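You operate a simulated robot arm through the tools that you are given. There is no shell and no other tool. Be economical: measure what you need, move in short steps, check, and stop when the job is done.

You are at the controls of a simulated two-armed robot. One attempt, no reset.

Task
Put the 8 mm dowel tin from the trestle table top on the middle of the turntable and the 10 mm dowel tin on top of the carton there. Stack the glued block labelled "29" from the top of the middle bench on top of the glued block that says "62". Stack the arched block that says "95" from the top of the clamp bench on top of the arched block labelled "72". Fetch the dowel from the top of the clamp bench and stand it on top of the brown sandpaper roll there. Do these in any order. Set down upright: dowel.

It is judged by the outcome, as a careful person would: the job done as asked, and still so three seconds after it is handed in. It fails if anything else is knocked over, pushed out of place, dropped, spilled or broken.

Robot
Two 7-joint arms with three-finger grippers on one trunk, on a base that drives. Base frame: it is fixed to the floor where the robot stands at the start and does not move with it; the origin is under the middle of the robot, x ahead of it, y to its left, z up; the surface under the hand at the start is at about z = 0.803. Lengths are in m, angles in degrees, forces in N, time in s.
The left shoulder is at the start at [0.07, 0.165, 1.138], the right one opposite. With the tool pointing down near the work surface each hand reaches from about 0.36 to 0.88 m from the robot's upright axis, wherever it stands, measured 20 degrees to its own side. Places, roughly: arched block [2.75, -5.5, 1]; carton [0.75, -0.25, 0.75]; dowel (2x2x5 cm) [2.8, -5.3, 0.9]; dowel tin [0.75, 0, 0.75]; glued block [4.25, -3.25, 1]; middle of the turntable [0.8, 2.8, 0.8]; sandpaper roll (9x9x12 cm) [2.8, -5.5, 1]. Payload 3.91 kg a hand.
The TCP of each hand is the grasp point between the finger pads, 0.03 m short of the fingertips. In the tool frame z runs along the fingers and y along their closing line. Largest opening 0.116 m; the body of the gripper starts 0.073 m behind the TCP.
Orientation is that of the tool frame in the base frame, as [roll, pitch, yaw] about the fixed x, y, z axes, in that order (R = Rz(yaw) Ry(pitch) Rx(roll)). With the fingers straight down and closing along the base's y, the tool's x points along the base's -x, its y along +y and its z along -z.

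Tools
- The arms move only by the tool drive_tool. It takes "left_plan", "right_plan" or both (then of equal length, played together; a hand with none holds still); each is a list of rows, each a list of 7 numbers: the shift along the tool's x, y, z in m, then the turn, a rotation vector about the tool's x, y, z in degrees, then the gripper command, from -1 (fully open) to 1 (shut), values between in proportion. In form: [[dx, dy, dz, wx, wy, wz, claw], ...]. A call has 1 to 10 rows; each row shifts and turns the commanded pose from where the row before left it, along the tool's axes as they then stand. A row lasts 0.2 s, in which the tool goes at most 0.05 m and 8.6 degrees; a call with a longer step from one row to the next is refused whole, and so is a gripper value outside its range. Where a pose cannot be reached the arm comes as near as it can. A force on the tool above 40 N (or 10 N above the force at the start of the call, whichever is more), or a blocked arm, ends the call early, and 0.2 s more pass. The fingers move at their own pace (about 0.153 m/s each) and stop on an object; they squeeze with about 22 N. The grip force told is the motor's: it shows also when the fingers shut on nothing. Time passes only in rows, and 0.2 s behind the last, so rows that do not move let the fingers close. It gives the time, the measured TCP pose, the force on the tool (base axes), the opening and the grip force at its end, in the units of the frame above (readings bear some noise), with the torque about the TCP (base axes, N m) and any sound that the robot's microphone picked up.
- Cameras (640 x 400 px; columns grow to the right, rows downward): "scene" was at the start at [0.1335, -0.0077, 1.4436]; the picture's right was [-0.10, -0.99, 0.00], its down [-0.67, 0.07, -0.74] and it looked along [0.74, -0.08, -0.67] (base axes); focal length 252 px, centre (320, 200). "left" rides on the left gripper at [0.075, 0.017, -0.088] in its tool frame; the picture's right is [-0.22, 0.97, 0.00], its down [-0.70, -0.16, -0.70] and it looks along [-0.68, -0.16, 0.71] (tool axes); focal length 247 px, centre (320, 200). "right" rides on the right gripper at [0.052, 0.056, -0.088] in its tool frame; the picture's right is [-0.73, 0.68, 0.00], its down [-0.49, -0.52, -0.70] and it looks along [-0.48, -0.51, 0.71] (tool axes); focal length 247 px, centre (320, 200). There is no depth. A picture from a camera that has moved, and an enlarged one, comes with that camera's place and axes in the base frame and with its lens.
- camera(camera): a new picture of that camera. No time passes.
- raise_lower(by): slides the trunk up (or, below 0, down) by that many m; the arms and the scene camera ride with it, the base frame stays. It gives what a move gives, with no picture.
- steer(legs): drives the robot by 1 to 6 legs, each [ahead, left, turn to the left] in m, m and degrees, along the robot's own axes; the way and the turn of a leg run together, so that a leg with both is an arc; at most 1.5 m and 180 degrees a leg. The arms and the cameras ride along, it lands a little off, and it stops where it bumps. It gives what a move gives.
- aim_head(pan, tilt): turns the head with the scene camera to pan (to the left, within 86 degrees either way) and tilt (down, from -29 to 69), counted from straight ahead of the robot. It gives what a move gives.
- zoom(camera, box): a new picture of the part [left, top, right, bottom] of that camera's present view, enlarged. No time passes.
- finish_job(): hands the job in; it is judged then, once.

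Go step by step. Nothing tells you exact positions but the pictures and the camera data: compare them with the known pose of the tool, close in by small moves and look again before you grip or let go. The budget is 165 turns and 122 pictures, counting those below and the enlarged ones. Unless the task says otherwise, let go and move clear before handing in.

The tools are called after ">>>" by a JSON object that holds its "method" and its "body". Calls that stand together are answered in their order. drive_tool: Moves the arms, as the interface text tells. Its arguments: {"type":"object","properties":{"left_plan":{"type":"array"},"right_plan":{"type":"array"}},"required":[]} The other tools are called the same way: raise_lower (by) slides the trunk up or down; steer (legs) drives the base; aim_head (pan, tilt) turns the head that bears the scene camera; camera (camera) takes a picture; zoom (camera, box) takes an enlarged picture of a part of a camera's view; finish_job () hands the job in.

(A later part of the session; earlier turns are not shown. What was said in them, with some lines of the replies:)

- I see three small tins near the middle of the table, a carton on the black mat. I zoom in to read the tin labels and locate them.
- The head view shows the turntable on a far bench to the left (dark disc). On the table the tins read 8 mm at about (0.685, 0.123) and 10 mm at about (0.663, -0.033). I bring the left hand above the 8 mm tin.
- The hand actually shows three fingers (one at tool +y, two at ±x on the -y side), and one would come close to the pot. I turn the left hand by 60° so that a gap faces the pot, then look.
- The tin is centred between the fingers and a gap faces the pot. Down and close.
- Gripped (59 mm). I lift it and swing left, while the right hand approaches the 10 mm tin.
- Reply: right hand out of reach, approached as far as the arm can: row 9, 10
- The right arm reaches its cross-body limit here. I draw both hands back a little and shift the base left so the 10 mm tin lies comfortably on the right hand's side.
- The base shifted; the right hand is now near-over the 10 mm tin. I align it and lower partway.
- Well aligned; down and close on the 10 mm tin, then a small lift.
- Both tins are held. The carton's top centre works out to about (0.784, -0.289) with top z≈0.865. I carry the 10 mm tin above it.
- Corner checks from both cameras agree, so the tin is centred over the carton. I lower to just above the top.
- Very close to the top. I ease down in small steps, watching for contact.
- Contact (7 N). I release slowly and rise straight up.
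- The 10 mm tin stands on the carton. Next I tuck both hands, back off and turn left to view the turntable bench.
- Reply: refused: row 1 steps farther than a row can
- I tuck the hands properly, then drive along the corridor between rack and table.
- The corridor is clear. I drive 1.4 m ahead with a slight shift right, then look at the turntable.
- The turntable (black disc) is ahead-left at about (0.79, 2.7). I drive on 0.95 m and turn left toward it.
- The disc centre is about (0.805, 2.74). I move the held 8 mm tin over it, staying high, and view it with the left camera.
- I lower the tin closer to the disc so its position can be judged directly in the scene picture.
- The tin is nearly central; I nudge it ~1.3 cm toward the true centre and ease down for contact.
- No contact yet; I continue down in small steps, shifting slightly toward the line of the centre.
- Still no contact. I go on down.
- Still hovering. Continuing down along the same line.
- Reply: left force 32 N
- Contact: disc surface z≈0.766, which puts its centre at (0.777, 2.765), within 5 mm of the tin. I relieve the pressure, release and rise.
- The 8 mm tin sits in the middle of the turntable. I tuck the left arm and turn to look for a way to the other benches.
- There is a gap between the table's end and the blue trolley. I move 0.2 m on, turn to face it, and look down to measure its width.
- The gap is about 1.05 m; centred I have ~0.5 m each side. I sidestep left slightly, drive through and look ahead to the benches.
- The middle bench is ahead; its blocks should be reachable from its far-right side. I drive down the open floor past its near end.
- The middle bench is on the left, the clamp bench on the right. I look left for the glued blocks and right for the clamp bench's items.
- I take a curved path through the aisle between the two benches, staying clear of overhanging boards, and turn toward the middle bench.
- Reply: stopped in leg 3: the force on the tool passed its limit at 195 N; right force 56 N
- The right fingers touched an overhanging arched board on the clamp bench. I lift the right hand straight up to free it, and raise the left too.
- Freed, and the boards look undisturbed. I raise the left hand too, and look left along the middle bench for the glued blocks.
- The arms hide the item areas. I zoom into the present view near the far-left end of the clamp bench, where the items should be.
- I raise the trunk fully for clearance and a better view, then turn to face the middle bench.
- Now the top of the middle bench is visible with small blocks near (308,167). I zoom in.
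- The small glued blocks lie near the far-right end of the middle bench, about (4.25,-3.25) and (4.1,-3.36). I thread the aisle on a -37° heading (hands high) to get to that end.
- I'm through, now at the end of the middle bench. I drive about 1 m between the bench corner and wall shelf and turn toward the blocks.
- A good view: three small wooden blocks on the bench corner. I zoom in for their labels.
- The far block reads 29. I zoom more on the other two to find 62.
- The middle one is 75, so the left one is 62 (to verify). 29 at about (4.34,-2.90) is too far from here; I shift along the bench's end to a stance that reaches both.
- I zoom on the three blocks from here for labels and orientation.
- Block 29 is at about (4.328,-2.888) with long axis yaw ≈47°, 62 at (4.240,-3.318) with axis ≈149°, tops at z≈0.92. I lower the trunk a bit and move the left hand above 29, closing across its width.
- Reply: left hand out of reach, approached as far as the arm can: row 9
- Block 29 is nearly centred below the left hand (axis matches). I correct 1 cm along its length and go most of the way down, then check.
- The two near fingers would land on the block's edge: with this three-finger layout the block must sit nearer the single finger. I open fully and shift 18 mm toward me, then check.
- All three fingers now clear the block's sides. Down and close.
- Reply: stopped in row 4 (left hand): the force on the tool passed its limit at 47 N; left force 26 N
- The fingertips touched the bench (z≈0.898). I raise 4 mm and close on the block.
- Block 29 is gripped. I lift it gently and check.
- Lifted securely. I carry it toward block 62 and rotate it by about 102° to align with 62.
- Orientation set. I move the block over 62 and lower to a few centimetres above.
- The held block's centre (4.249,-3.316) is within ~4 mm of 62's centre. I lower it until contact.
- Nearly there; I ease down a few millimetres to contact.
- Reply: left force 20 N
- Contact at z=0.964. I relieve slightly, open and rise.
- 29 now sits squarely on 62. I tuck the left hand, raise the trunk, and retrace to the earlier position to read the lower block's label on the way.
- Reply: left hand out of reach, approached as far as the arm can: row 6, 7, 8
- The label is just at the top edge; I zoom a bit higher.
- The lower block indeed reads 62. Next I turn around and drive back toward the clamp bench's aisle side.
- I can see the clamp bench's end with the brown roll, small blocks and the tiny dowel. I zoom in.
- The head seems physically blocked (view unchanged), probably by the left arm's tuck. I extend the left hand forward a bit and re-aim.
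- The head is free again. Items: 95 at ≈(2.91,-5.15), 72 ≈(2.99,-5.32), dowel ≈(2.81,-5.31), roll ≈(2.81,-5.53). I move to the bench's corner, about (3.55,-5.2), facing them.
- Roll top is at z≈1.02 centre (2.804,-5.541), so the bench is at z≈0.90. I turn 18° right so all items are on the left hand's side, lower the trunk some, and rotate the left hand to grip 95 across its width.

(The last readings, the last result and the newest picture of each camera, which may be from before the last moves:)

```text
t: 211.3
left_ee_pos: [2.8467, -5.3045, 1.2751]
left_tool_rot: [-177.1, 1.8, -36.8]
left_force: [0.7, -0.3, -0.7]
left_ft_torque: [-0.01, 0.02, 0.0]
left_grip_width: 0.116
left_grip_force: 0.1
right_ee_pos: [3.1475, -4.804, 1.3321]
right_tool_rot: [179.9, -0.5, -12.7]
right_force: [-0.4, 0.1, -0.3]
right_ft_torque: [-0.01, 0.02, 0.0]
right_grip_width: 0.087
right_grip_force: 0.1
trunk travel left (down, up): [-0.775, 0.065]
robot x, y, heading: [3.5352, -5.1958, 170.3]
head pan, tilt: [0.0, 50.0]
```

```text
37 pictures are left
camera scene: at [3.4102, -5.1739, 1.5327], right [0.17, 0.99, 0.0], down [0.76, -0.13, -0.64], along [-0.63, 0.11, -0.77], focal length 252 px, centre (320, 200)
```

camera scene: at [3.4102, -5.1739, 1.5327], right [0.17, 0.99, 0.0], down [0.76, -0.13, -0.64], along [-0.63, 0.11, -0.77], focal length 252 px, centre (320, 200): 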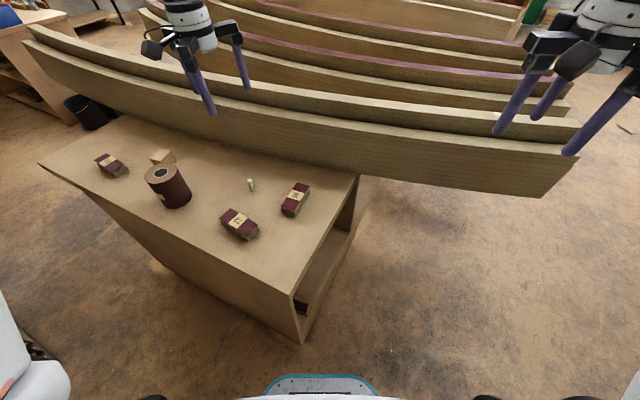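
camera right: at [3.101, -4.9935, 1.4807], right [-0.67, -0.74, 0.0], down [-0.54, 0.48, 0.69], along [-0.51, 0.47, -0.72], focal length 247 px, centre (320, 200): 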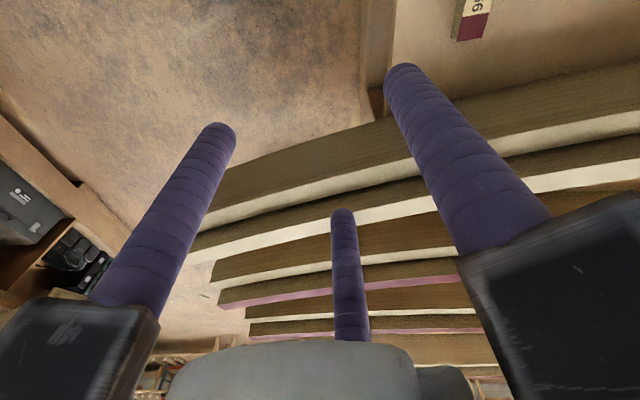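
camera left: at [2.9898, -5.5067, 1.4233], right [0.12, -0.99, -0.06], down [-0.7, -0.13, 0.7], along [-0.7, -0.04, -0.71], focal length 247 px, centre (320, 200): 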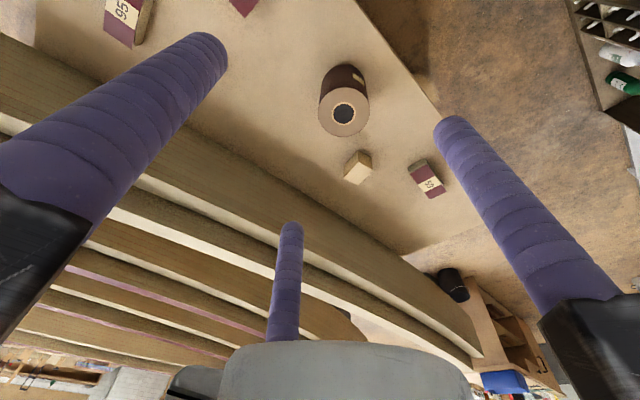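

The left tool is tilted ~3°, so I level it first, then move above block 95 and look.

>>> {"method": "drive_tool", "body": {"left_plan": [[0, 0, 0, -2.9, 1.8, 0, -1], [-0.013, -0.0385, 0.01, 0, 0, 0, -1], [-0.013, -0.0385, 0.01, 0, 0, 0, -1], [-0.013, -0.0385, 0.01, 0, 0, 0, -1], [-0.013, -0.0385, 0.01, 0, 0, 0, -1], [0, 0, 0.045, 0, 0, 0, -1], [0, 0, 0.045, 0, 0, 0, -1], [0, 0, 0.045, 0, 0, 0, -1], [0, 0, 0.02, 0, 0, 0, -1], [0, 0, 0, 0, 0, 0, -1]]}}

>>> {"method": "camera", "body": {"camera": "left"}}

>>> {"method": "zoom", "body": {"camera": "scene", "box": [210, 120, 370, 250]}}

```text
t: 213.5
left_ee_pos: [2.8959, -5.1524, 1.0811]
left_tool_rot: [180.0, 0.0, -36.7]
left_force: [0.1, 0.6, 0.5]
left_ft_torque: [0.0, 0.04, -0.03]
left_grip_width: 0.1162
left_grip_force: 0.0
right_ee_pos: [3.148, -4.8043, 1.331]
right_tool_rot: [179.7, -0.5, -12.7]
right_force: [-0.6, -0.1, -0.7]
right_ft_torque: [-0.02, 0.0, 0.01]
right_grip_width: 0.087
right_grip_force: 0.0
trunk travel left (down, up): [-0.775, 0.065]
robot x, y, heading: [3.5367, -5.1973, 170.2]
head pan, tilt: [0.0, 50.0]
```

```text
36 pictures are left
camera left: at [2.9465, -5.2108, 1.1696], right [-0.76, -0.65, 0.0], down [-0.46, 0.54, 0.7], along [-0.45, 0.53, -0.71], focal length 247 px, centre (320, 200)
```

left: 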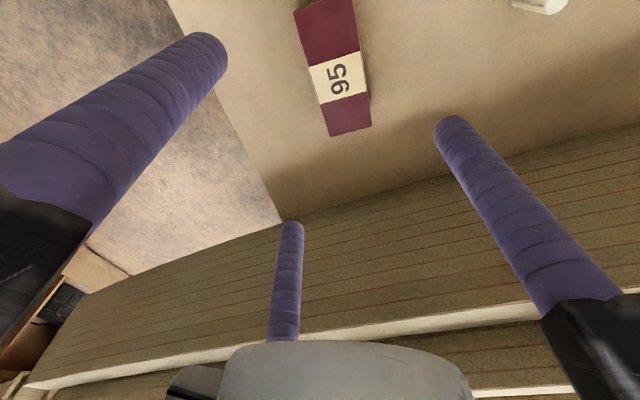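

```text
3.08 times, centred on (290, 185) of scene
camera zoom: at [3.4107, -5.1742, 1.5327], right [0.17, 0.99, 0.0], down [0.75, -0.13, -0.64], along [-0.63, 0.11, -0.77], focal length 776 px, centre (412, 246)
```

zoom: 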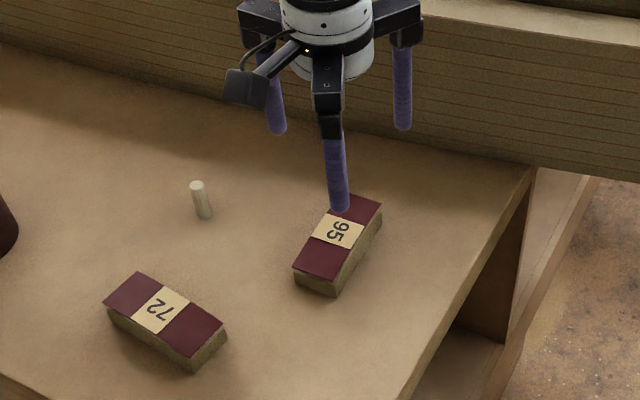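

Block 95 is exactly where wanted in the grip opening. I descend to z≈0.936 and close.

>>> {"method": "drive_tool", "body": {"left_plan": [[0, 0, 0.045, 0, 0, 0, -1], [0, 0, 0.045, 0, 0, 0, -1], [0, 0, 0.035, 0, 0, 0, -1], [0, 0, 0.015, 0, 0, 0, -1], [0, 0, 0.005, 0, 0, 0, -1], [0, 0, 0, 0, 0, 0, -0.7], [0, 0, 0, 0, 0, 0, -0.4], [0, 0, 0, 0, 0, 0, -0.1], [0, 0, 0, 0, 0, 0, 0.3], [0, 0, 0, 0, 0, 0, 1]]}}

>>> {"method": "camera", "body": {"camera": "left"}}

>>> {"method": "zoom", "body": {"camera": "scene", "box": [230, 140, 360, 240]}}

```text
t: 215.7
left_ee_pos: [2.8967, -5.149, 0.9354]
left_tool_rot: [180.0, 0.1, -36.8]
left_force: [-0.2, -0.1, 0.5]
left_ft_torque: [0.06, -0.02, -0.03]
left_grip_width: 0.0686
left_grip_force: 21.7
right_ee_pos: [3.1467, -4.8049, 1.3315]
right_tool_rot: [179.8, -0.5, -12.6]
right_force: [0.4, -0.3, 0.4]
right_ft_torque: [0.02, 0.01, -0.02]
right_grip_width: 0.0869
right_grip_force: 0.0
trunk travel left (down, up): [-0.775, 0.065]
robot x, y, heading: [3.538, -5.2005, 170.1]
head pan, tilt: [0.0, 50.0]
```

```text
34 pictures are left
camera left: at [2.9469, -5.2089, 1.0226], right [-0.76, -0.65, 0.0], down [-0.46, 0.54, 0.7], along [-0.45, 0.53, -0.71], focal length 247 px, centre (320, 200)
```

left: 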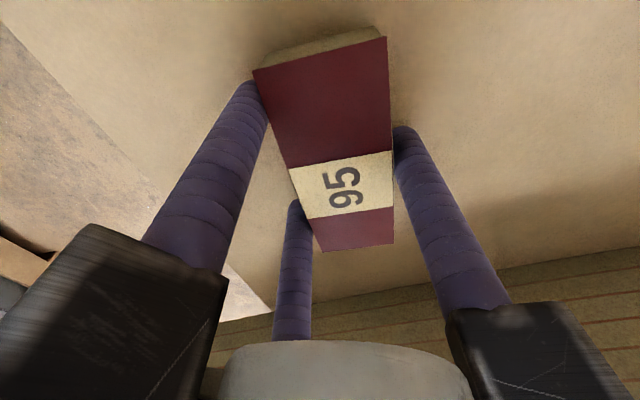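

```text
4.00 times, centred on (295, 190) of scene
camera zoom: at [3.4101, -5.1741, 1.5327], right [0.17, 0.99, 0.0], down [0.76, -0.13, -0.64], along [-0.63, 0.11, -0.77], focal length 1009 px, centre (420, 240)
```

zoom: 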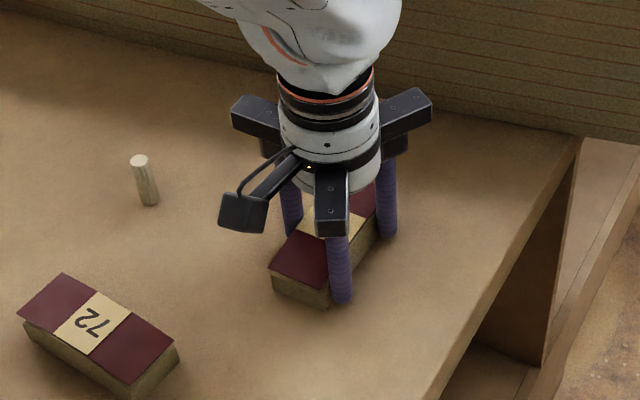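

95 is gripped. I lift it and look at its underside profile and hold.

>>> {"method": "drive_tool", "body": {"left_plan": [[0, 0, -0.01, 0, 0, 0, 1], [0, 0, -0.03, 0, 0, 0, 1], [0, 0, -0.04, 0, 0, 0, 1], [0, 0, -0.04, 0, 0, 0, 1], [0, 0, -0.02, 0, 0, 0, 1], [0, 0, 0, 0, 0, 0, 1]]}}

>>> {"method": "drive_tool", "body": {"left_plan": [[0, 0, 0, 0, 0, -8.44, 1], [0, 0, 0, 0, 0, -8.44, 1], [0, 0, 0, 0, 0, -8.44, 1], [0, 0, 0, 0, 0, -8.44, 1], [0, 0, 0, 0, 0, -8.44, 1], [0, 0, 0, 0, 0, -8.44, 1], [0, 0, 0, 0, 0, -8.44, 1], [0, 0, 0, 0, 0, -8.44, 1], [0, 0, 0, 0, 0, -8.44, 1], [0, 0, 0, 0, 0, -8.44, 1]]}}

>>> {"method": "zoom", "body": {"camera": "scene", "box": [200, 110, 360, 250]}}

```text
t: 217.1
left_ee_pos: [2.8949, -5.1493, 1.0749]
left_tool_rot: [179.9, -0.1, -36.7]
left_force: [-0.2, 0.2, -1.1]
left_ft_torque: [0.0, -0.01, -0.02]
left_grip_width: 0.0684
left_grip_force: 21.6
right_ee_pos: [3.147, -4.8034, 1.3331]
right_tool_rot: [179.8, -0.5, -12.7]
right_force: [-0.8, 0.8, 0.1]
right_ft_torque: [-0.03, 0.01, 0.0]
right_grip_width: 0.0868
right_grip_force: 0.1
trunk travel left (down, up): [-0.775, 0.065]
robot x, y, heading: [3.5304, -5.2025, 170.3]
head pan, tilt: [0.0, 50.0]
```

```text
t: 219.3
left_ee_pos: [2.8922, -5.1538, 1.0812]
left_tool_rot: [-179.3, -1.0, 48.6]
left_force: [0.4, 0.5, -1.7]
left_ft_torque: [0.03, 0.02, 0.03]
left_grip_width: 0.0687
left_grip_force: 22.0
right_ee_pos: [3.1481, -4.8043, 1.332]
right_tool_rot: [179.8, -0.5, -12.7]
right_force: [-0.4, -0.5, 0.4]
right_ft_torque: [-0.02, -0.03, -0.01]
right_grip_width: 0.0873
right_grip_force: 0.1
trunk travel left (down, up): [-0.775, 0.065]
robot x, y, heading: [3.5324, -5.1985, 170.3]
head pan, tilt: [0.0, 50.0]
```

```text
2.86 times, centred on (280, 180) of scene
camera zoom: at [3.4101, -5.1743, 1.5327], right [0.17, 0.99, 0.0], down [0.76, -0.13, -0.64], along [-0.63, 0.11, -0.77], focal length 721 px, centre (434, 257)
```

zoom: 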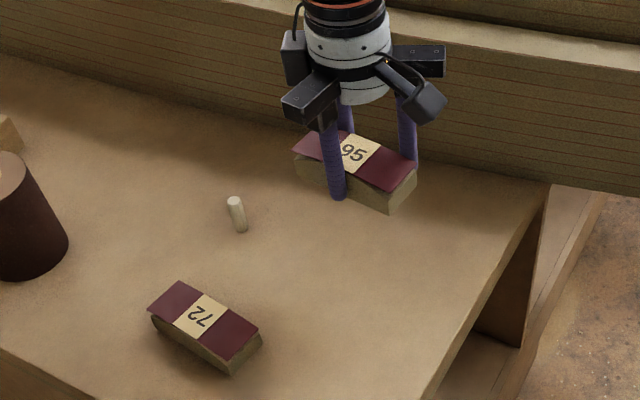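

I zoom on 72 for shape and exact placement.

>>> {"method": "zoom", "body": {"camera": "scene", "box": [232, 170, 282, 210]}}

```text
10.00 times, centred on (257, 190) of scene
camera zoom: at [3.4101, -5.1743, 1.5327], right [0.17, 0.99, 0.0], down [0.76, -0.13, -0.64], along [-0.63, 0.11, -0.77], focal length 2522 px, centre (950, 300)
```

zoom: 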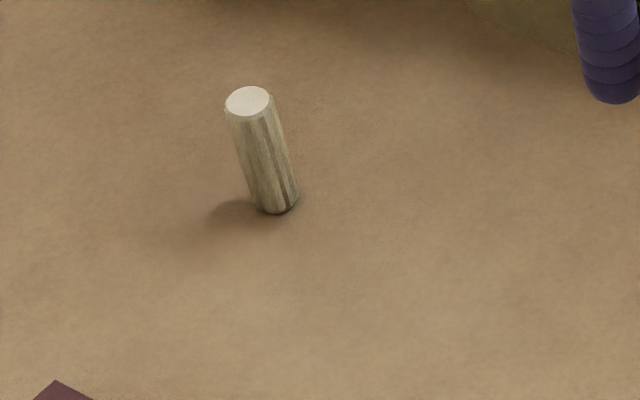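

>>> {"method": "zoom", "body": {"camera": "scene", "box": [212, 203, 268, 243]}}

```text
10.00 times, centred on (240, 223) of scene
camera zoom: at [3.4101, -5.1743, 1.5327], right [0.17, 0.99, 0.0], down [0.76, -0.13, -0.64], along [-0.63, 0.11, -0.77], focal length 2522 px, centre (1120, -30)
```

zoom: 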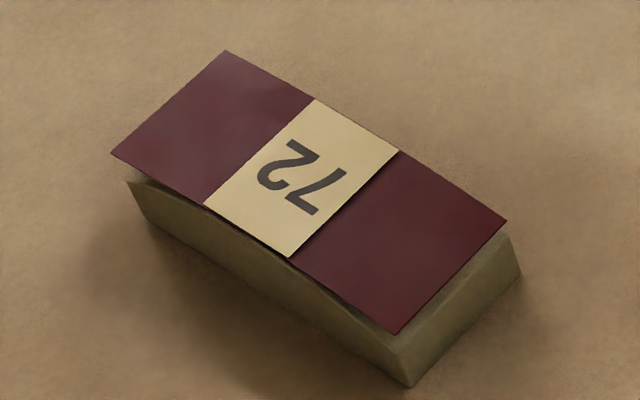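

The plates on top are flat, so 95 can sit flat on 72 (centre (2.964,-5.332), axis ≈47.8°). I level the tool, carry 95 over 72 and lower to ~2 cm above.

>>> {"method": "drive_tool", "body": {"left_plan": [[0, 0, 0, -0.7, -1.0, 0.8, 1], [-0.022, 0.0403, 0, 0, 0, 0, 1], [-0.022, 0.0403, 0, 0, 0, 0, 1], [-0.022, 0.0403, 0, 0, 0, 0, 1], [-0.022, 0.0403, 0, 0, 0, 0, 1], [0, 0, 0.04, 0, 0, 0, 1], [0, 0, 0.035, 0, 0, 0, 1], [0, 0, 0, 0, 0, 0, 1]]}}

>>> {"method": "zoom", "body": {"camera": "scene", "box": [190, 150, 300, 250]}}

>>> {"method": "camera", "body": {"camera": "left"}}

```text
t: 221.1
left_ee_pos: [2.9539, -5.3274, 1.0013]
left_tool_rot: [179.4, 1.1, 46.9]
left_force: [-0.1, 0.6, -2.0]
left_ft_torque: [0.0, 0.01, 0.02]
left_grip_width: 0.0685
left_grip_force: 22.3
right_ee_pos: [3.1491, -4.8039, 1.3331]
right_tool_rot: [179.9, -0.4, -12.7]
right_force: [0.6, -0.4, 0.5]
right_ft_torque: [-0.02, 0.0, -0.01]
right_grip_width: 0.0872
right_grip_force: 0.0
trunk travel left (down, up): [-0.775, 0.065]
robot x, y, heading: [3.5381, -5.1969, 170.2]
head pan, tilt: [0.0, 50.0]
```

```text
4.00 times, centred on (245, 200) of scene
camera zoom: at [3.4119, -5.175, 1.5329], right [0.17, 0.99, 0.0], down [0.75, -0.13, -0.64], along [-0.63, 0.11, -0.77], focal length 1009 px, centre (620, 200)
```

zoom: 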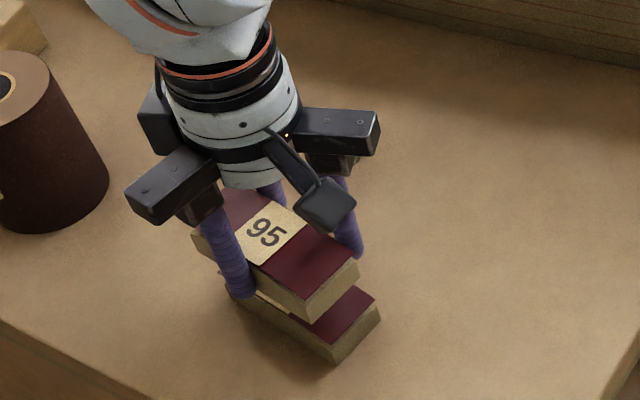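

```text
28 pictures are left
camera left: at [3.0197, -5.2836, 1.0891], right [0.56, -0.83, 0.01], down [-0.59, -0.38, 0.71], along [-0.58, -0.41, -0.7], focal length 247 px, centre (320, 200)
```

left: 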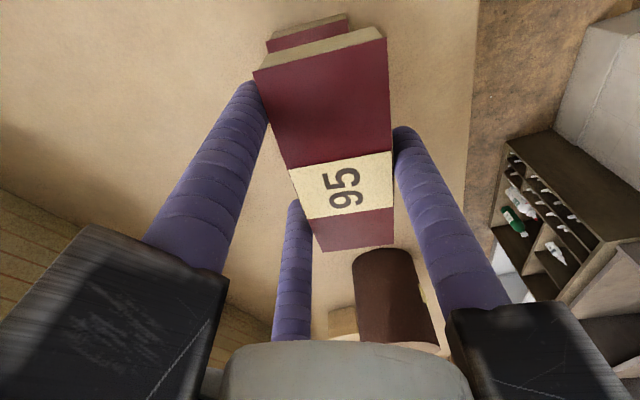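

95 is a hair off (about 1 cm in +x) relative to 72. I correct that and the slight tilt, then ease down.

>>> {"method": "drive_tool", "body": {"left_plan": [[-0.006, -0.006, 0, 0.6, 1.1, -0.9, 1], [0, 0, 0.008, 0, 0, 0, 1], [0, 0, 0.004, 0, 0, 0, 1], [0, 0, 0.003, 0, 0, 0, 1], [0, 0, 0, 0, 0, 0, 1]]}}

>>> {"method": "zoom", "body": {"camera": "scene", "box": [200, 170, 290, 240]}}

```text
t: 222.3
left_ee_pos: [2.9448, -5.3262, 0.9898]
left_tool_rot: [179.9, -0.1, 47.8]
left_force: [-0.2, 0.1, -1.7]
left_ft_torque: [0.04, 0.02, 0.0]
left_grip_width: 0.0685
left_grip_force: 22.2
right_ee_pos: [3.1474, -4.8057, 1.3305]
right_tool_rot: [179.8, -0.5, -12.7]
right_force: [-0.6, -0.2, -0.1]
right_ft_torque: [0.03, 0.01, -0.03]
right_grip_width: 0.0871
right_grip_force: 0.0
trunk travel left (down, up): [-0.775, 0.065]
robot x, y, heading: [3.5345, -5.1954, 170.2]
head pan, tilt: [0.0, 50.0]
```

```text
5.71 times, centred on (245, 205) of scene
camera zoom: at [3.4103, -5.1742, 1.5327], right [0.17, 0.99, 0.0], down [0.75, -0.13, -0.64], along [-0.63, 0.11, -0.77], focal length 1441 px, centre (749, 171)
```

zoom: 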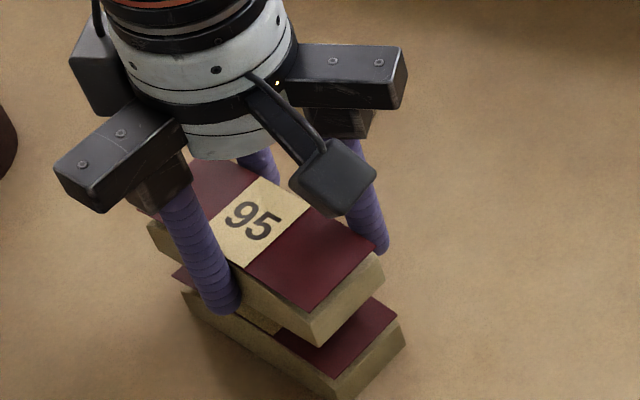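

Aligned now (corners match within 1–2 mm), about 1 cm gap left. I lower straight to contact.

>>> {"method": "drive_tool", "body": {"left_plan": [[0, 0, 0.004, 0, 0, 0, 1], [0, 0, 0.003, 0, 0, 0, 1], [0, 0, 0.002, 0, 0, 0, 1], [0, 0, 0, 0, 0, 0, 1]]}}

```text
t: 223.3
left_ee_pos: [2.9448, -5.3256, 0.9807]
left_tool_rot: [179.9, -0.1, 47.8]
left_force: [0.7, 0.3, -0.5]
left_ft_torque: [0.04, -0.02, 0.01]
left_grip_width: 0.0687
left_grip_force: 22.6
right_ee_pos: [3.1467, -4.805, 1.3316]
right_tool_rot: [179.8, -0.5, -12.7]
right_force: [-0.1, -0.1, 0.2]
right_ft_torque: [0.03, -0.04, -0.02]
right_grip_width: 0.0869
right_grip_force: 0.0
trunk travel left (down, up): [-0.775, 0.065]
robot x, y, heading: [3.5372, -5.1965, 170.3]
head pan, tilt: [0.0, 50.0]
```

>>> {"method": "drive_tool", "body": {"left_plan": [[0, 0, 0.002, 0, 0, 0, 1], [0, 0, 0.002, 0, 0, 0, 1], [0, 0, 0, 0, 0, 0, 1]]}}

>>> {"method": "zoom", "body": {"camera": "scene", "box": [200, 170, 290, 240]}}

```text
t: 224.1
left_ee_pos: [2.9448, -5.3254, 0.9764]
left_tool_rot: [179.9, 0.0, 47.8]
left_force: [-0.2, -0.7, -0.8]
left_ft_torque: [0.03, -0.02, 0.01]
left_grip_width: 0.0686
left_grip_force: 22.2
right_ee_pos: [3.1475, -4.8038, 1.3318]
right_tool_rot: [179.7, -0.5, -12.7]
right_force: [-0.1, -0.1, -0.6]
right_ft_torque: [-0.02, 0.0, 0.01]
right_grip_width: 0.0867
right_grip_force: 0.1
trunk travel left (down, up): [-0.775, 0.065]
robot x, y, heading: [3.5343, -5.1984, 170.2]
head pan, tilt: [0.0, 50.0]
```

```text
5.71 times, centred on (245, 205) of scene
camera zoom: at [3.4101, -5.1742, 1.5327], right [0.17, 0.99, 0.0], down [0.76, -0.13, -0.64], along [-0.63, 0.11, -0.77], focal length 1441 px, centre (749, 171)
```

zoom: 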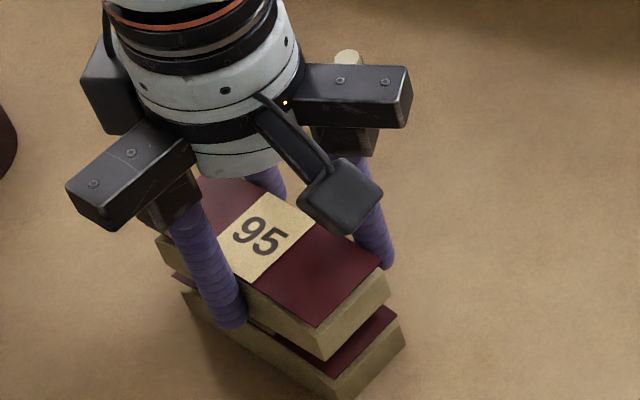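

Still a small gap (blocks are thinner than assumed). I keep easing down.

>>> {"method": "drive_tool", "body": {"left_plan": [[0, 0, 0.003, 0, 0, 0, 1], [0, 0, 0.002, 0, 0, 0, 1], [0, 0, 0.002, 0, 0, 0, 1], [0, 0, 0, 0, 0, 0, 1]]}}

```text
t: 225.1
left_ee_pos: [2.9448, -5.3278, 0.9698]
left_tool_rot: [179.9, 0.0, 47.9]
left_force: [0.5, 0.0, -1.1]
left_ft_torque: [-0.01, 0.0, 0.02]
left_grip_width: 0.0685
left_grip_force: 21.8
right_ee_pos: [3.1478, -4.8029, 1.3319]
right_tool_rot: [179.8, -0.5, -12.8]
right_force: [-0.3, -0.2, 0.7]
right_ft_torque: [0.03, 0.01, 0.0]
right_grip_width: 0.087
right_grip_force: 0.0
trunk travel left (down, up): [-0.775, 0.065]
robot x, y, heading: [3.5363, -5.1975, 170.0]
head pan, tilt: [0.0, 50.0]
```

>>> {"method": "drive_tool", "body": {"left_plan": [[0, 0, 0.002, 0, 0, 0, 1], [0, 0, 0.002, 0, 0, 0, 1], [0, 0, 0, 0, 0, 0, 1]]}}

>>> {"method": "zoom", "body": {"camera": "scene", "box": [200, 170, 290, 240]}}

```text
t: 225.9
left_ee_pos: [2.9447, -5.3269, 0.9684]
left_tool_rot: [-179.9, 0.1, 47.8]
left_force: [-1.2, -0.7, 22.5]
left_ft_torque: [-0.21, -0.07, -0.02]
left_grip_width: 0.0685
left_grip_force: 22.5
right_ee_pos: [3.1484, -4.8032, 1.3309]
right_tool_rot: [179.8, -0.4, -12.7]
right_force: [0.1, 0.1, 0.5]
right_ft_torque: [0.0, 0.02, 0.02]
right_grip_width: 0.0868
right_grip_force: 0.1
trunk travel left (down, up): [-0.775, 0.065]
robot x, y, heading: [3.5355, -5.1971, 170.0]
head pan, tilt: [0.0, 50.0]
```

```text
5.71 times, centred on (245, 205) of scene
camera zoom: at [3.4128, -5.1737, 1.5332], right [0.17, 0.99, 0.0], down [0.75, -0.13, -0.64], along [-0.63, 0.11, -0.77], focal length 1441 px, centre (749, 171)
```

zoom: 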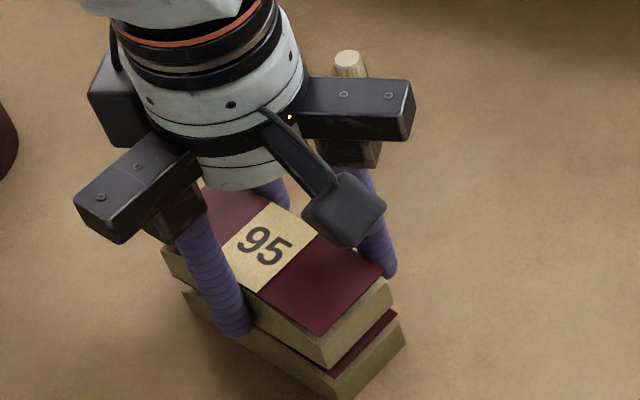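

Contact confirmed (22 N). Relieve, release, and rise.

>>> {"method": "drive_tool", "body": {"left_plan": [[0, 0, -0.002, 0, 0, 0, 1], [0, 0, 0, 0, 0, 0, 0.3], [0, 0, 0, 0, 0, 0, -0.2], [0, 0, 0, 0, 0, 0, -0.7], [0, 0, 0, 0, 0, 0, -0.7], [0, 0, -0.02, 0, 0, 0, -0.7], [0, 0, -0.04, 0, 0, 0, -0.7], [0, 0, -0.045, 0, 0, 0, -0.7], [0, 0, -0.045, 0, 0, 0, -0.7], [0, 0, 0, 0, 0, 0, -0.7]]}}

>>> {"method": "zoom", "body": {"camera": "scene", "box": [120, 130, 310, 250]}}

```text
t: 228.1
left_ee_pos: [2.9453, -5.3248, 1.1185]
left_tool_rot: [179.8, -0.1, 47.8]
left_force: [-0.6, 0.1, 0.5]
left_ft_torque: [0.03, 0.01, -0.01]
left_grip_width: 0.0984
left_grip_force: 0.0
right_ee_pos: [3.1458, -4.8034, 1.3311]
right_tool_rot: [179.7, -0.5, -12.8]
right_force: [-0.3, 0.1, 0.2]
right_ft_torque: [0.03, -0.03, 0.01]
right_grip_width: 0.0871
right_grip_force: 0.2
trunk travel left (down, up): [-0.775, 0.065]
robot x, y, heading: [3.5342, -5.196, 170.2]
head pan, tilt: [0.0, 50.0]
```

```text
3.33 times, centred on (215, 190) of scene
camera zoom: at [3.4095, -5.1742, 1.5326], right [0.17, 0.99, 0.0], down [0.76, -0.13, -0.64], along [-0.63, 0.11, -0.77], focal length 841 px, centre (670, 233)
```

zoom: 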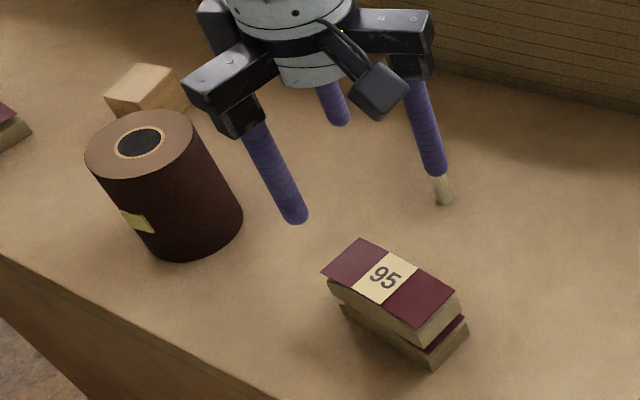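

95 stands on 72. Now to the dowel at (2.804,-5.303): I move over it with a partially open hand and check.

>>> {"method": "drive_tool", "body": {"left_plan": [[-0.0196, -0.0298, 0, 0, 0, 0, -0.5], [-0.0196, -0.0298, 0, 0, 0, 0, -0.5], [-0.0196, -0.0298, 0, 0, 0, 0, -0.5], [-0.0196, -0.0298, 0, 0, 0, 0, -0.5], [0, 0, 0.04, 0, 0, 0, -0.5], [0, 0, 0.04, 0, 0, 0, -0.5], [0, 0, 0, 0, 0, 0, -0.5]]}}

>>> {"method": "camera", "body": {"camera": "left"}}

```text
t: 229.7
left_ee_pos: [2.8027, -5.3029, 1.0369]
left_tool_rot: [179.9, -0.1, 47.8]
left_force: [0.3, 1.0, -0.3]
left_ft_torque: [0.01, -0.02, 0.05]
left_grip_width: 0.0871
left_grip_force: 0.0
right_ee_pos: [3.1476, -4.8041, 1.331]
right_tool_rot: [179.9, -0.5, -12.7]
right_force: [0.7, -0.1, 0.0]
right_ft_torque: [0.01, 0.01, -0.01]
right_grip_width: 0.087
right_grip_force: 0.1
trunk travel left (down, up): [-0.775, 0.065]
robot x, y, heading: [3.5334, -5.1972, 170.2]
head pan, tilt: [0.0, 50.0]
```

```text
23 pictures are left
camera left: at [2.8671, -5.2604, 1.1242], right [0.57, -0.82, 0.0], down [-0.59, -0.41, 0.7], along [-0.57, -0.4, -0.72], focal length 247 px, centre (320, 200)
```

left: 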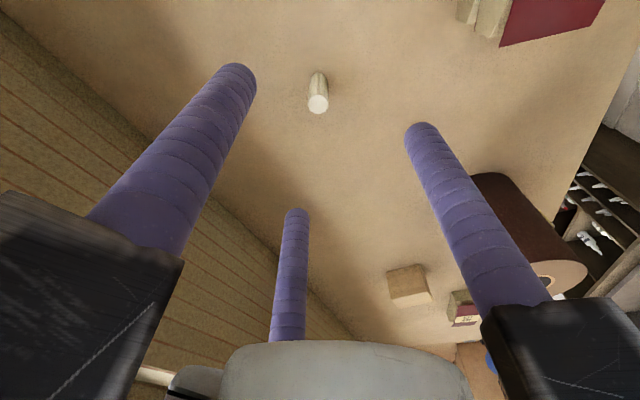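

Centred over the dowel. I descend and close gently around it.

>>> {"method": "drive_tool", "body": {"left_plan": [[0.003, 0.001, 0.04, 0, 0, 0, -0.5], [0, 0, 0.04, 0, 0, 0, -0.5], [0, 0, 0.018, 0, 0, 0, -0.5], [0, 0, 0, 0, 0, 0, -0.2], [0, 0, 0, 0, 0, 0, 0.1], [0, 0, 0, 0, 0, 0, 0.35], [0, 0, 0, 0, 0, 0, 0.55], [0, 0, 0, 0, 0, 0, 0.7], [0, 0, 0, 0, 0, 0, 1], [0, 0, 0, 0, 0, 0, 1]]}}

>>> {"method": "camera", "body": {"camera": "left"}}

```text
t: 231.9
left_ee_pos: [2.8052, -5.3016, 0.938]
left_tool_rot: [179.9, -0.1, 47.7]
left_force: [0.1, 0.1, -1.1]
left_ft_torque: [0.01, -0.01, 0.04]
left_grip_width: 0.0131
left_grip_force: 22.4
right_ee_pos: [3.1468, -4.8039, 1.3313]
right_tool_rot: [179.8, -0.4, -12.7]
right_force: [-0.1, 0.2, 0.4]
right_ft_torque: [0.0, 0.01, -0.03]
right_grip_width: 0.0873
right_grip_force: 0.1
trunk travel left (down, up): [-0.775, 0.065]
robot x, y, heading: [3.5405, -5.1967, 169.9]
head pan, tilt: [0.0, 50.0]
```

```text
22 pictures are left
camera left: at [2.8698, -5.2587, 1.0271], right [0.57, -0.82, 0.0], down [-0.59, -0.41, 0.7], along [-0.57, -0.4, -0.72], focal length 247 px, centre (320, 200)
```

left: 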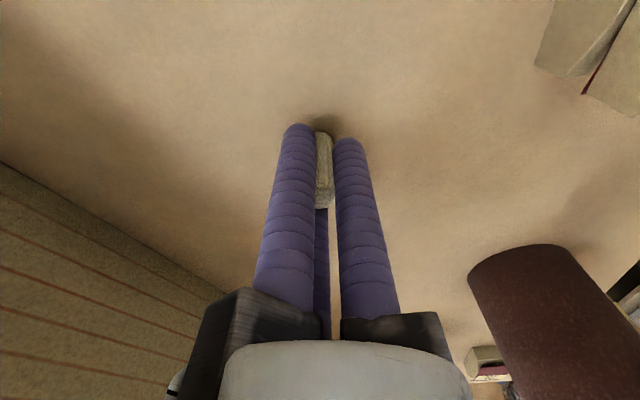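

Dowel gripped. I lift it straight up and carry it to above the roll's wooden/paper ring on the near side (away from the core hole), about (2.832,-5.525).

>>> {"method": "drive_tool", "body": {"left_plan": [[0, 0, -0.02, 0, 0, 0, 1], [0, 0, -0.045, 0, 0, 0, 1], [0, 0, -0.045, 0, 0, 0, 1], [0, 0, -0.045, 0, 0, 0, 1], [0, 0, -0.04, 0, 0, 0, 1], [-0.0294, 0.0341, 0, 0, 0, 0, 1], [-0.0294, 0.0341, 0, 0, 0, 0, 1], [-0.0294, 0.0341, 0, 0, 0, 0, 1], [-0.0294, 0.0341, 0, 0, 0, 0, 1], [-0.0294, 0.0341, 0, 0, 0, 0, 1]]}}

>>> {"method": "zoom", "body": {"camera": "scene", "box": [120, 130, 240, 220]}}

>>> {"method": "camera", "body": {"camera": "left"}}

```text
t: 234.1
left_ee_pos: [2.8337, -5.5294, 1.1341]
left_tool_rot: [179.9, -0.2, 47.7]
left_force: [-1.0, -0.5, 0.0]
left_ft_torque: [-0.01, 0.01, 0.02]
left_grip_width: 0.013
left_grip_force: 21.7
right_ee_pos: [3.1478, -4.805, 1.3329]
right_tool_rot: [179.9, -0.4, -12.7]
right_force: [-0.6, -0.7, -0.1]
right_ft_torque: [-0.02, 0.02, 0.01]
right_grip_width: 0.0869
right_grip_force: 0.1
trunk travel left (down, up): [-0.775, 0.065]
robot x, y, heading: [3.5361, -5.1947, 170.4]
head pan, tilt: [0.0, 50.0]
```

```text
4.44 times, centred on (180, 175) of scene
camera zoom: at [3.4103, -5.1768, 1.5327], right [0.17, 0.99, 0.0], down [0.75, -0.13, -0.64], along [-0.63, 0.11, -0.77], focal length 1121 px, centre (942, 311)
```

zoom: 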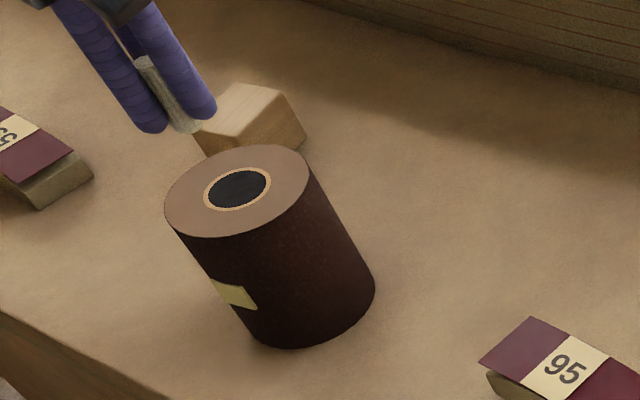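

```text
20 pictures are left
camera left: at [2.8963, -5.4858, 1.2224], right [0.57, -0.82, 0.0], down [-0.59, -0.41, 0.7], along [-0.57, -0.4, -0.72], focal length 247 px, centre (320, 200)
```

left: 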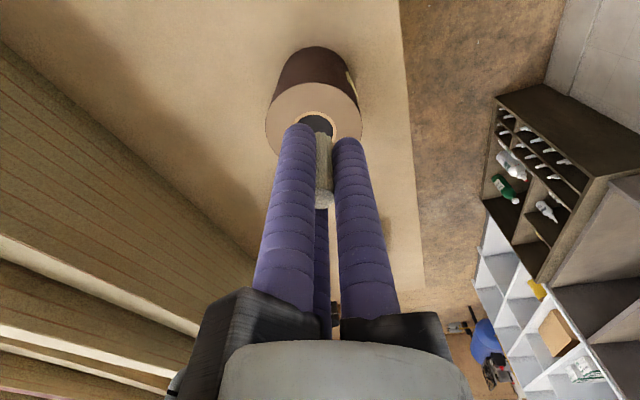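

The dowel is 30 mm off the roll's centre, over the ring (hole radius ≈17–20 mm, outer 45 mm). I lower to just above and check.

>>> {"method": "drive_tool", "body": {"left_plan": [[0.001, 0, 0.03, 0, 0, 0, 1], [0, 0, 0.025, 0, 0, 0, 1], [0, 0, 0.01, 0, 0, 0, 1], [0, 0, 0, 0, 0, 0, 1]]}}

>>> {"method": "zoom", "body": {"camera": "scene", "box": [130, 130, 210, 190]}}

```text
t: 235.1
left_ee_pos: [2.8341, -5.5255, 1.0673]
left_tool_rot: [180.0, -0.2, 47.7]
left_force: [-1.2, 0.3, 0.2]
left_ft_torque: [-0.01, -0.02, -0.02]
left_grip_width: 0.0132
left_grip_force: 21.7
right_ee_pos: [3.1469, -4.8039, 1.3323]
right_tool_rot: [179.7, -0.5, -12.7]
right_force: [-0.9, 0.0, 0.2]
right_ft_torque: [-0.03, -0.02, 0.01]
right_grip_width: 0.0868
right_grip_force: 0.1
trunk travel left (down, up): [-0.775, 0.065]
robot x, y, heading: [3.5326, -5.196, 170.2]
head pan, tilt: [0.0, 50.0]
```

```text
6.67 times, centred on (170, 160) of scene
camera zoom: at [3.41, -5.1744, 1.5327], right [0.17, 0.99, 0.0], down [0.76, -0.13, -0.64], along [-0.63, 0.11, -0.77], focal length 1681 px, centre (1320, 467)
```

zoom: 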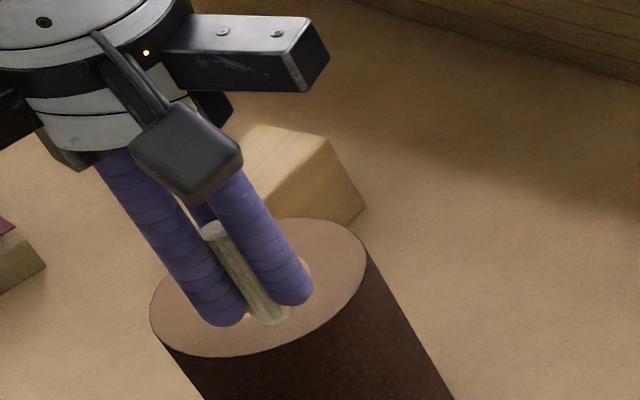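

The dowel's foot is over the ring between core and rim. I ease down.

>>> {"method": "drive_tool", "body": {"left_plan": [[0, 0, 0.003, 0, 0, 0, 1], [0, 0, 0.002, 0, 0, 0, 1], [0, 0, 0.002, 0, 0, 0, 1], [0, 0, 0, 0, 0, 0, 1]]}}

```text
t: 236.1
left_ee_pos: [2.8346, -5.5249, 1.0622]
left_tool_rot: [-180.0, -0.1, 47.7]
left_force: [0.9, 0.5, -0.2]
left_ft_torque: [0.0, 0.04, 0.01]
left_grip_width: 0.0131
left_grip_force: 22.2
right_ee_pos: [3.1461, -4.803, 1.3313]
right_tool_rot: [179.8, -0.5, -12.7]
right_force: [-0.6, -0.7, -0.4]
right_ft_torque: [0.02, -0.02, -0.02]
right_grip_width: 0.087
right_grip_force: 0.2
trunk travel left (down, up): [-0.775, 0.065]
robot x, y, heading: [3.533, -5.1982, 170.2]
head pan, tilt: [0.0, 50.0]
```

>>> {"method": "drive_tool", "body": {"left_plan": [[0, 0, 0.002, 0, 0, 0, 1], [0, 0, 0.002, 0, 0, 0, 1], [0, 0, 0, 0, 0, 0, 1]]}}

```text
t: 236.9
left_ee_pos: [2.8345, -5.5259, 1.0572]
left_tool_rot: [180.0, -0.1, 47.7]
left_force: [-1.1, 0.2, 0.1]
left_ft_torque: [0.0, -0.02, 0.0]
left_grip_width: 0.0131
left_grip_force: 21.9
right_ee_pos: [3.1479, -4.8035, 1.3304]
right_tool_rot: [179.8, -0.5, -12.6]
right_force: [-0.1, 0.7, 0.5]
right_ft_torque: [0.01, -0.04, 0.01]
right_grip_width: 0.0868
right_grip_force: 0.0
trunk travel left (down, up): [-0.775, 0.065]
robot x, y, heading: [3.5342, -5.1972, 170.2]
head pan, tilt: [0.0, 50.0]
```

>>> {"method": "drive_tool", "body": {"left_plan": [[0, 0, 0.002, 0, 0, 0, 1], [0, 0, 0, 0, 0, 0, 1]]}}

>>> {"method": "zoom", "body": {"camera": "scene", "box": [145, 150, 195, 190]}}

```text
t: 237.5
left_ee_pos: [2.8348, -5.5253, 1.0559]
left_tool_rot: [179.9, -0.1, 47.8]
left_force: [1.0, 0.0, 0.2]
left_ft_torque: [-0.01, -0.02, 0.01]
left_grip_width: 0.0129
left_grip_force: 22.0
right_ee_pos: [3.1466, -4.8035, 1.3315]
right_tool_rot: [179.8, -0.5, -12.6]
right_force: [-0.5, 0.2, 0.2]
right_ft_torque: [0.01, 0.0, 0.04]
right_grip_width: 0.087
right_grip_force: 0.1
trunk travel left (down, up): [-0.775, 0.065]
robot x, y, heading: [3.5341, -5.1965, 170.2]
head pan, tilt: [0.0, 50.0]
```

```text
10.00 times, centred on (170, 170) of scene
camera zoom: at [3.4102, -5.1743, 1.5327], right [0.17, 0.99, 0.0], down [0.76, -0.13, -0.64], along [-0.63, 0.11, -0.77], focal length 2522 px, centre (1820, 500)
```

zoom: 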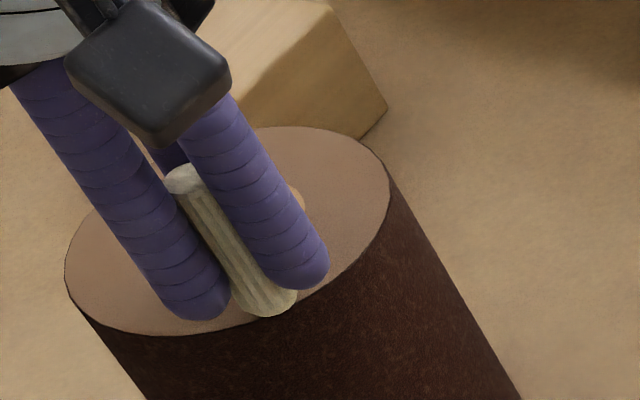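

Foot is at ~0.033 m radius, slightly toward the rim. I nudge 3 mm inward and continue down to contact.

>>> {"method": "drive_tool", "body": {"left_plan": [[-0.003, -0.001, 0.001, 0, 0, 0, 1], [0, 0, 0.002, 0, 0, 0, 1], [0, 0, 0, 0, 0, 0, 1]]}}

```text
t: 238.3
left_ee_pos: [2.8316, -5.5273, 1.0542]
left_tool_rot: [180.0, -0.1, 47.9]
left_force: [0.1, 0.0, 3.9]
left_ft_torque: [0.03, 0.02, -0.03]
left_grip_width: 0.0131
left_grip_force: 22.1
right_ee_pos: [3.1467, -4.8044, 1.3319]
right_tool_rot: [179.8, -0.5, -12.7]
right_force: [-0.5, 0.5, 1.1]
right_ft_torque: [0.02, -0.05, 0.0]
right_grip_width: 0.0869
right_grip_force: 0.0
trunk travel left (down, up): [-0.775, 0.065]
robot x, y, heading: [3.5362, -5.198, 170.3]
head pan, tilt: [0.0, 50.0]
```

Light contact (4 N). I check the seat once before releasing.

>>> {"method": "zoom", "body": {"camera": "scene", "box": [145, 150, 195, 190]}}

```text
10.00 times, centred on (170, 170) of scene
camera zoom: at [3.4106, -5.1739, 1.5328], right [0.17, 0.99, 0.0], down [0.75, -0.13, -0.64], along [-0.63, 0.11, -0.77], focal length 2522 px, centre (1820, 500)
```

zoom: 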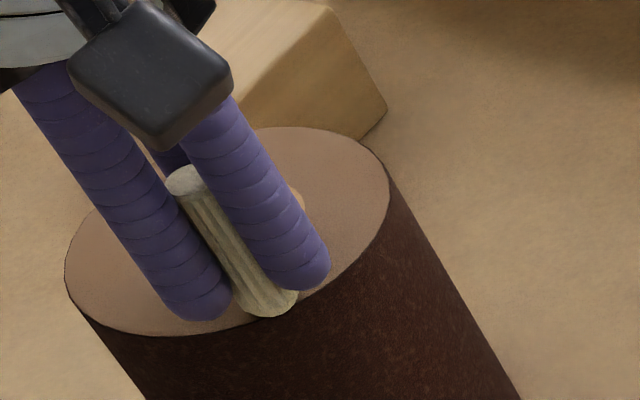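

The foot edge is right at the rim; I lift 2 mm, shift another 5 mm inward and set it down again.

>>> {"method": "drive_tool", "body": {"left_plan": [[0, 0, -0.003, 0, 0, 0, 1], [-0.005, -0.002, 0, 0, 0, 0, 1], [0, 0, 0.002, 0, 0, 0, 1], [0, 0, 0.0015, 0, 0, 0, 1], [0, 0, 0, 0, 0, 0, 1]]}}

>>> {"method": "zoom", "body": {"camera": "scene", "box": [145, 150, 195, 190]}}

```text
t: 239.5
left_ee_pos: [2.8271, -5.5294, 1.0541]
left_tool_rot: [180.0, 0.1, 47.9]
left_force: [-1.1, -2.5, 7.7]
left_ft_torque: [-0.05, 0.03, -0.02]
left_grip_width: 0.0126
left_grip_force: 22.0
right_ee_pos: [3.1482, -4.8049, 1.332]
right_tool_rot: [179.8, -0.5, -12.7]
right_force: [0.9, 0.2, 0.5]
right_ft_torque: [0.03, 0.01, 0.0]
right_grip_width: 0.0871
right_grip_force: 0.0
trunk travel left (down, up): [-0.775, 0.065]
robot x, y, heading: [3.536, -5.1987, 170.4]
head pan, tilt: [0.0, 50.0]
```

```text
10.00 times, centred on (170, 170) of scene
camera zoom: at [3.411, -5.174, 1.5329], right [0.17, 0.99, 0.0], down [0.75, -0.13, -0.64], along [-0.63, 0.11, -0.77], focal length 2522 px, centre (1820, 500)
```

zoom: 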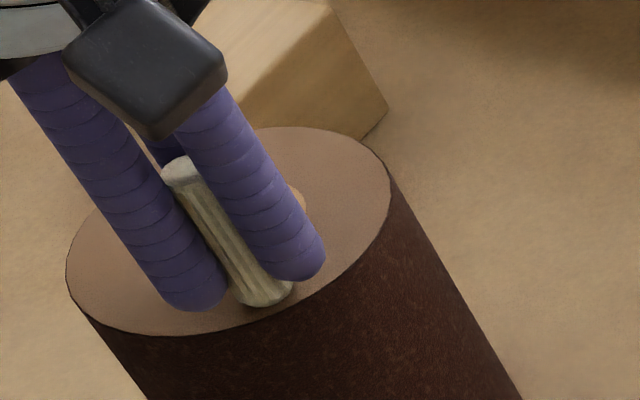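

Now fully on the ring with contact. I open slowly and rise straight up.

>>> {"method": "drive_tool", "body": {"left_plan": [[0, 0, -0.0005, 0, 0, 0, 0.75], [0, 0, 0, 0, 0, 0, 0.6], [0, 0, 0, 0, 0, 0, 0.4], [0, 0, 0, 0, 0, 0, 0.1], [0, 0, 0, 0, 0, 0, 0.0], [0, 0, -0.02, 0, 0, 0, 0.0], [0, 0, -0.03, 0, 0, 0, 0.0], [0, 0, -0.04, 0, 0, 0, 0.0], [0, 0, -0.045, 0, 0, 0, 0.0], [0, 0, 0, 0, 0, 0, 0.0]]}}

>>> {"method": "zoom", "body": {"camera": "scene", "box": [110, 120, 300, 250]}}

```text
t: 241.7
left_ee_pos: [2.8281, -5.5271, 1.1894]
left_tool_rot: [179.9, -0.1, 47.8]
left_force: [-0.2, -0.4, -0.3]
left_ft_torque: [-0.01, -0.03, -0.04]
left_grip_width: 0.058
left_grip_force: 0.1
right_ee_pos: [3.1473, -4.8032, 1.3315]
right_tool_rot: [179.8, -0.4, -12.6]
right_force: [-0.2, -0.8, -0.3]
right_ft_torque: [0.0, -0.01, -0.04]
right_grip_width: 0.087
right_grip_force: 0.0
trunk travel left (down, up): [-0.775, 0.065]
robot x, y, heading: [3.5379, -5.1982, 170.2]
head pan, tilt: [0.0, 50.0]
```

```text
3.08 times, centred on (205, 185) of scene
camera zoom: at [3.4094, -5.1745, 1.5326], right [0.17, 0.99, 0.0], down [0.76, -0.13, -0.64], along [-0.63, 0.11, -0.77], focal length 776 px, centre (674, 246)
```

zoom: 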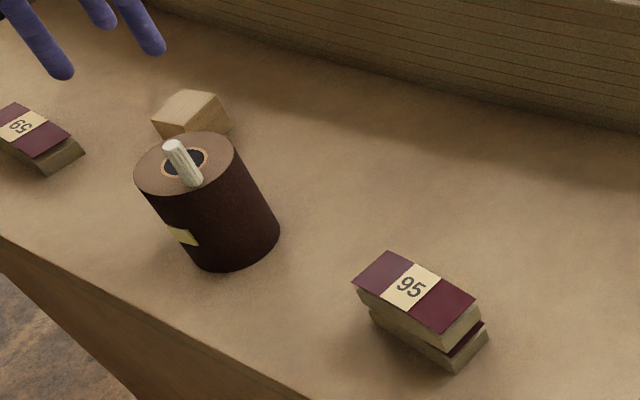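

The dowel stands upright on the roll, and 95 sits on 72. I raise the left hand well clear and take a last look.

>>> {"method": "drive_tool", "body": {"left_plan": [[0, 0, -0.04, 0, 0, 0, -0.5], [0, 0, -0.04, 0, 0, 0, -0.5], [0, 0, 0, 0, 0, 0, -0.5], [0, 0, 0, 0, 0, 0, -0.5], [0, 0, 0, 0, 0, 0, -0.5]]}}

>>> {"method": "zoom", "body": {"camera": "scene", "box": [130, 140, 210, 200]}}

```text
t: 242.9
left_ee_pos: [2.8284, -5.5304, 1.2682]
left_tool_rot: [179.9, 0.0, 47.7]
left_force: [0.0, -0.1, 0.6]
left_ft_torque: [-0.01, 0.01, -0.03]
left_grip_width: 0.0868
left_grip_force: 0.1
right_ee_pos: [3.1469, -4.804, 1.3319]
right_tool_rot: [179.8, -0.5, -12.7]
right_force: [0.3, 0.0, 0.3]
right_ft_torque: [-0.01, 0.01, -0.01]
right_grip_width: 0.087
right_grip_force: 0.0
trunk travel left (down, up): [-0.775, 0.065]
robot x, y, heading: [3.5378, -5.1943, 170.0]
head pan, tilt: [0.0, 50.0]
```

```text
6.67 times, centred on (170, 170) of scene
camera zoom: at [3.4103, -5.1742, 1.5327], right [0.17, 0.99, 0.0], down [0.76, -0.13, -0.64], along [-0.63, 0.11, -0.77], focal length 1681 px, centre (1320, 400)
```

zoom: 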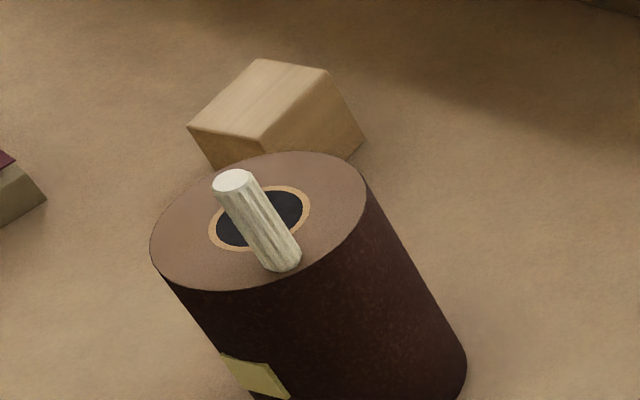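

The dowel stands steadily on the roll and everything else is in place, so I hand the job in.

>>> {"method": "finish_job", "body": {}}

```text
The job is handed in.
```

The job is handed in with all five placements made:
- The 8 mm tin is in the middle of the turntable.
- The 10 mm tin is on the carton.
- Block 29 is stacked on 62.
- Block 95 is stacked on 72.
- The dowel stands upright on the brown sandpaper roll.

On the way, the right hand bumped an overhanging arched board on the clamp bench (195 N peak). The board looked undisturbed in pictures afterwards, but I did not measure it.
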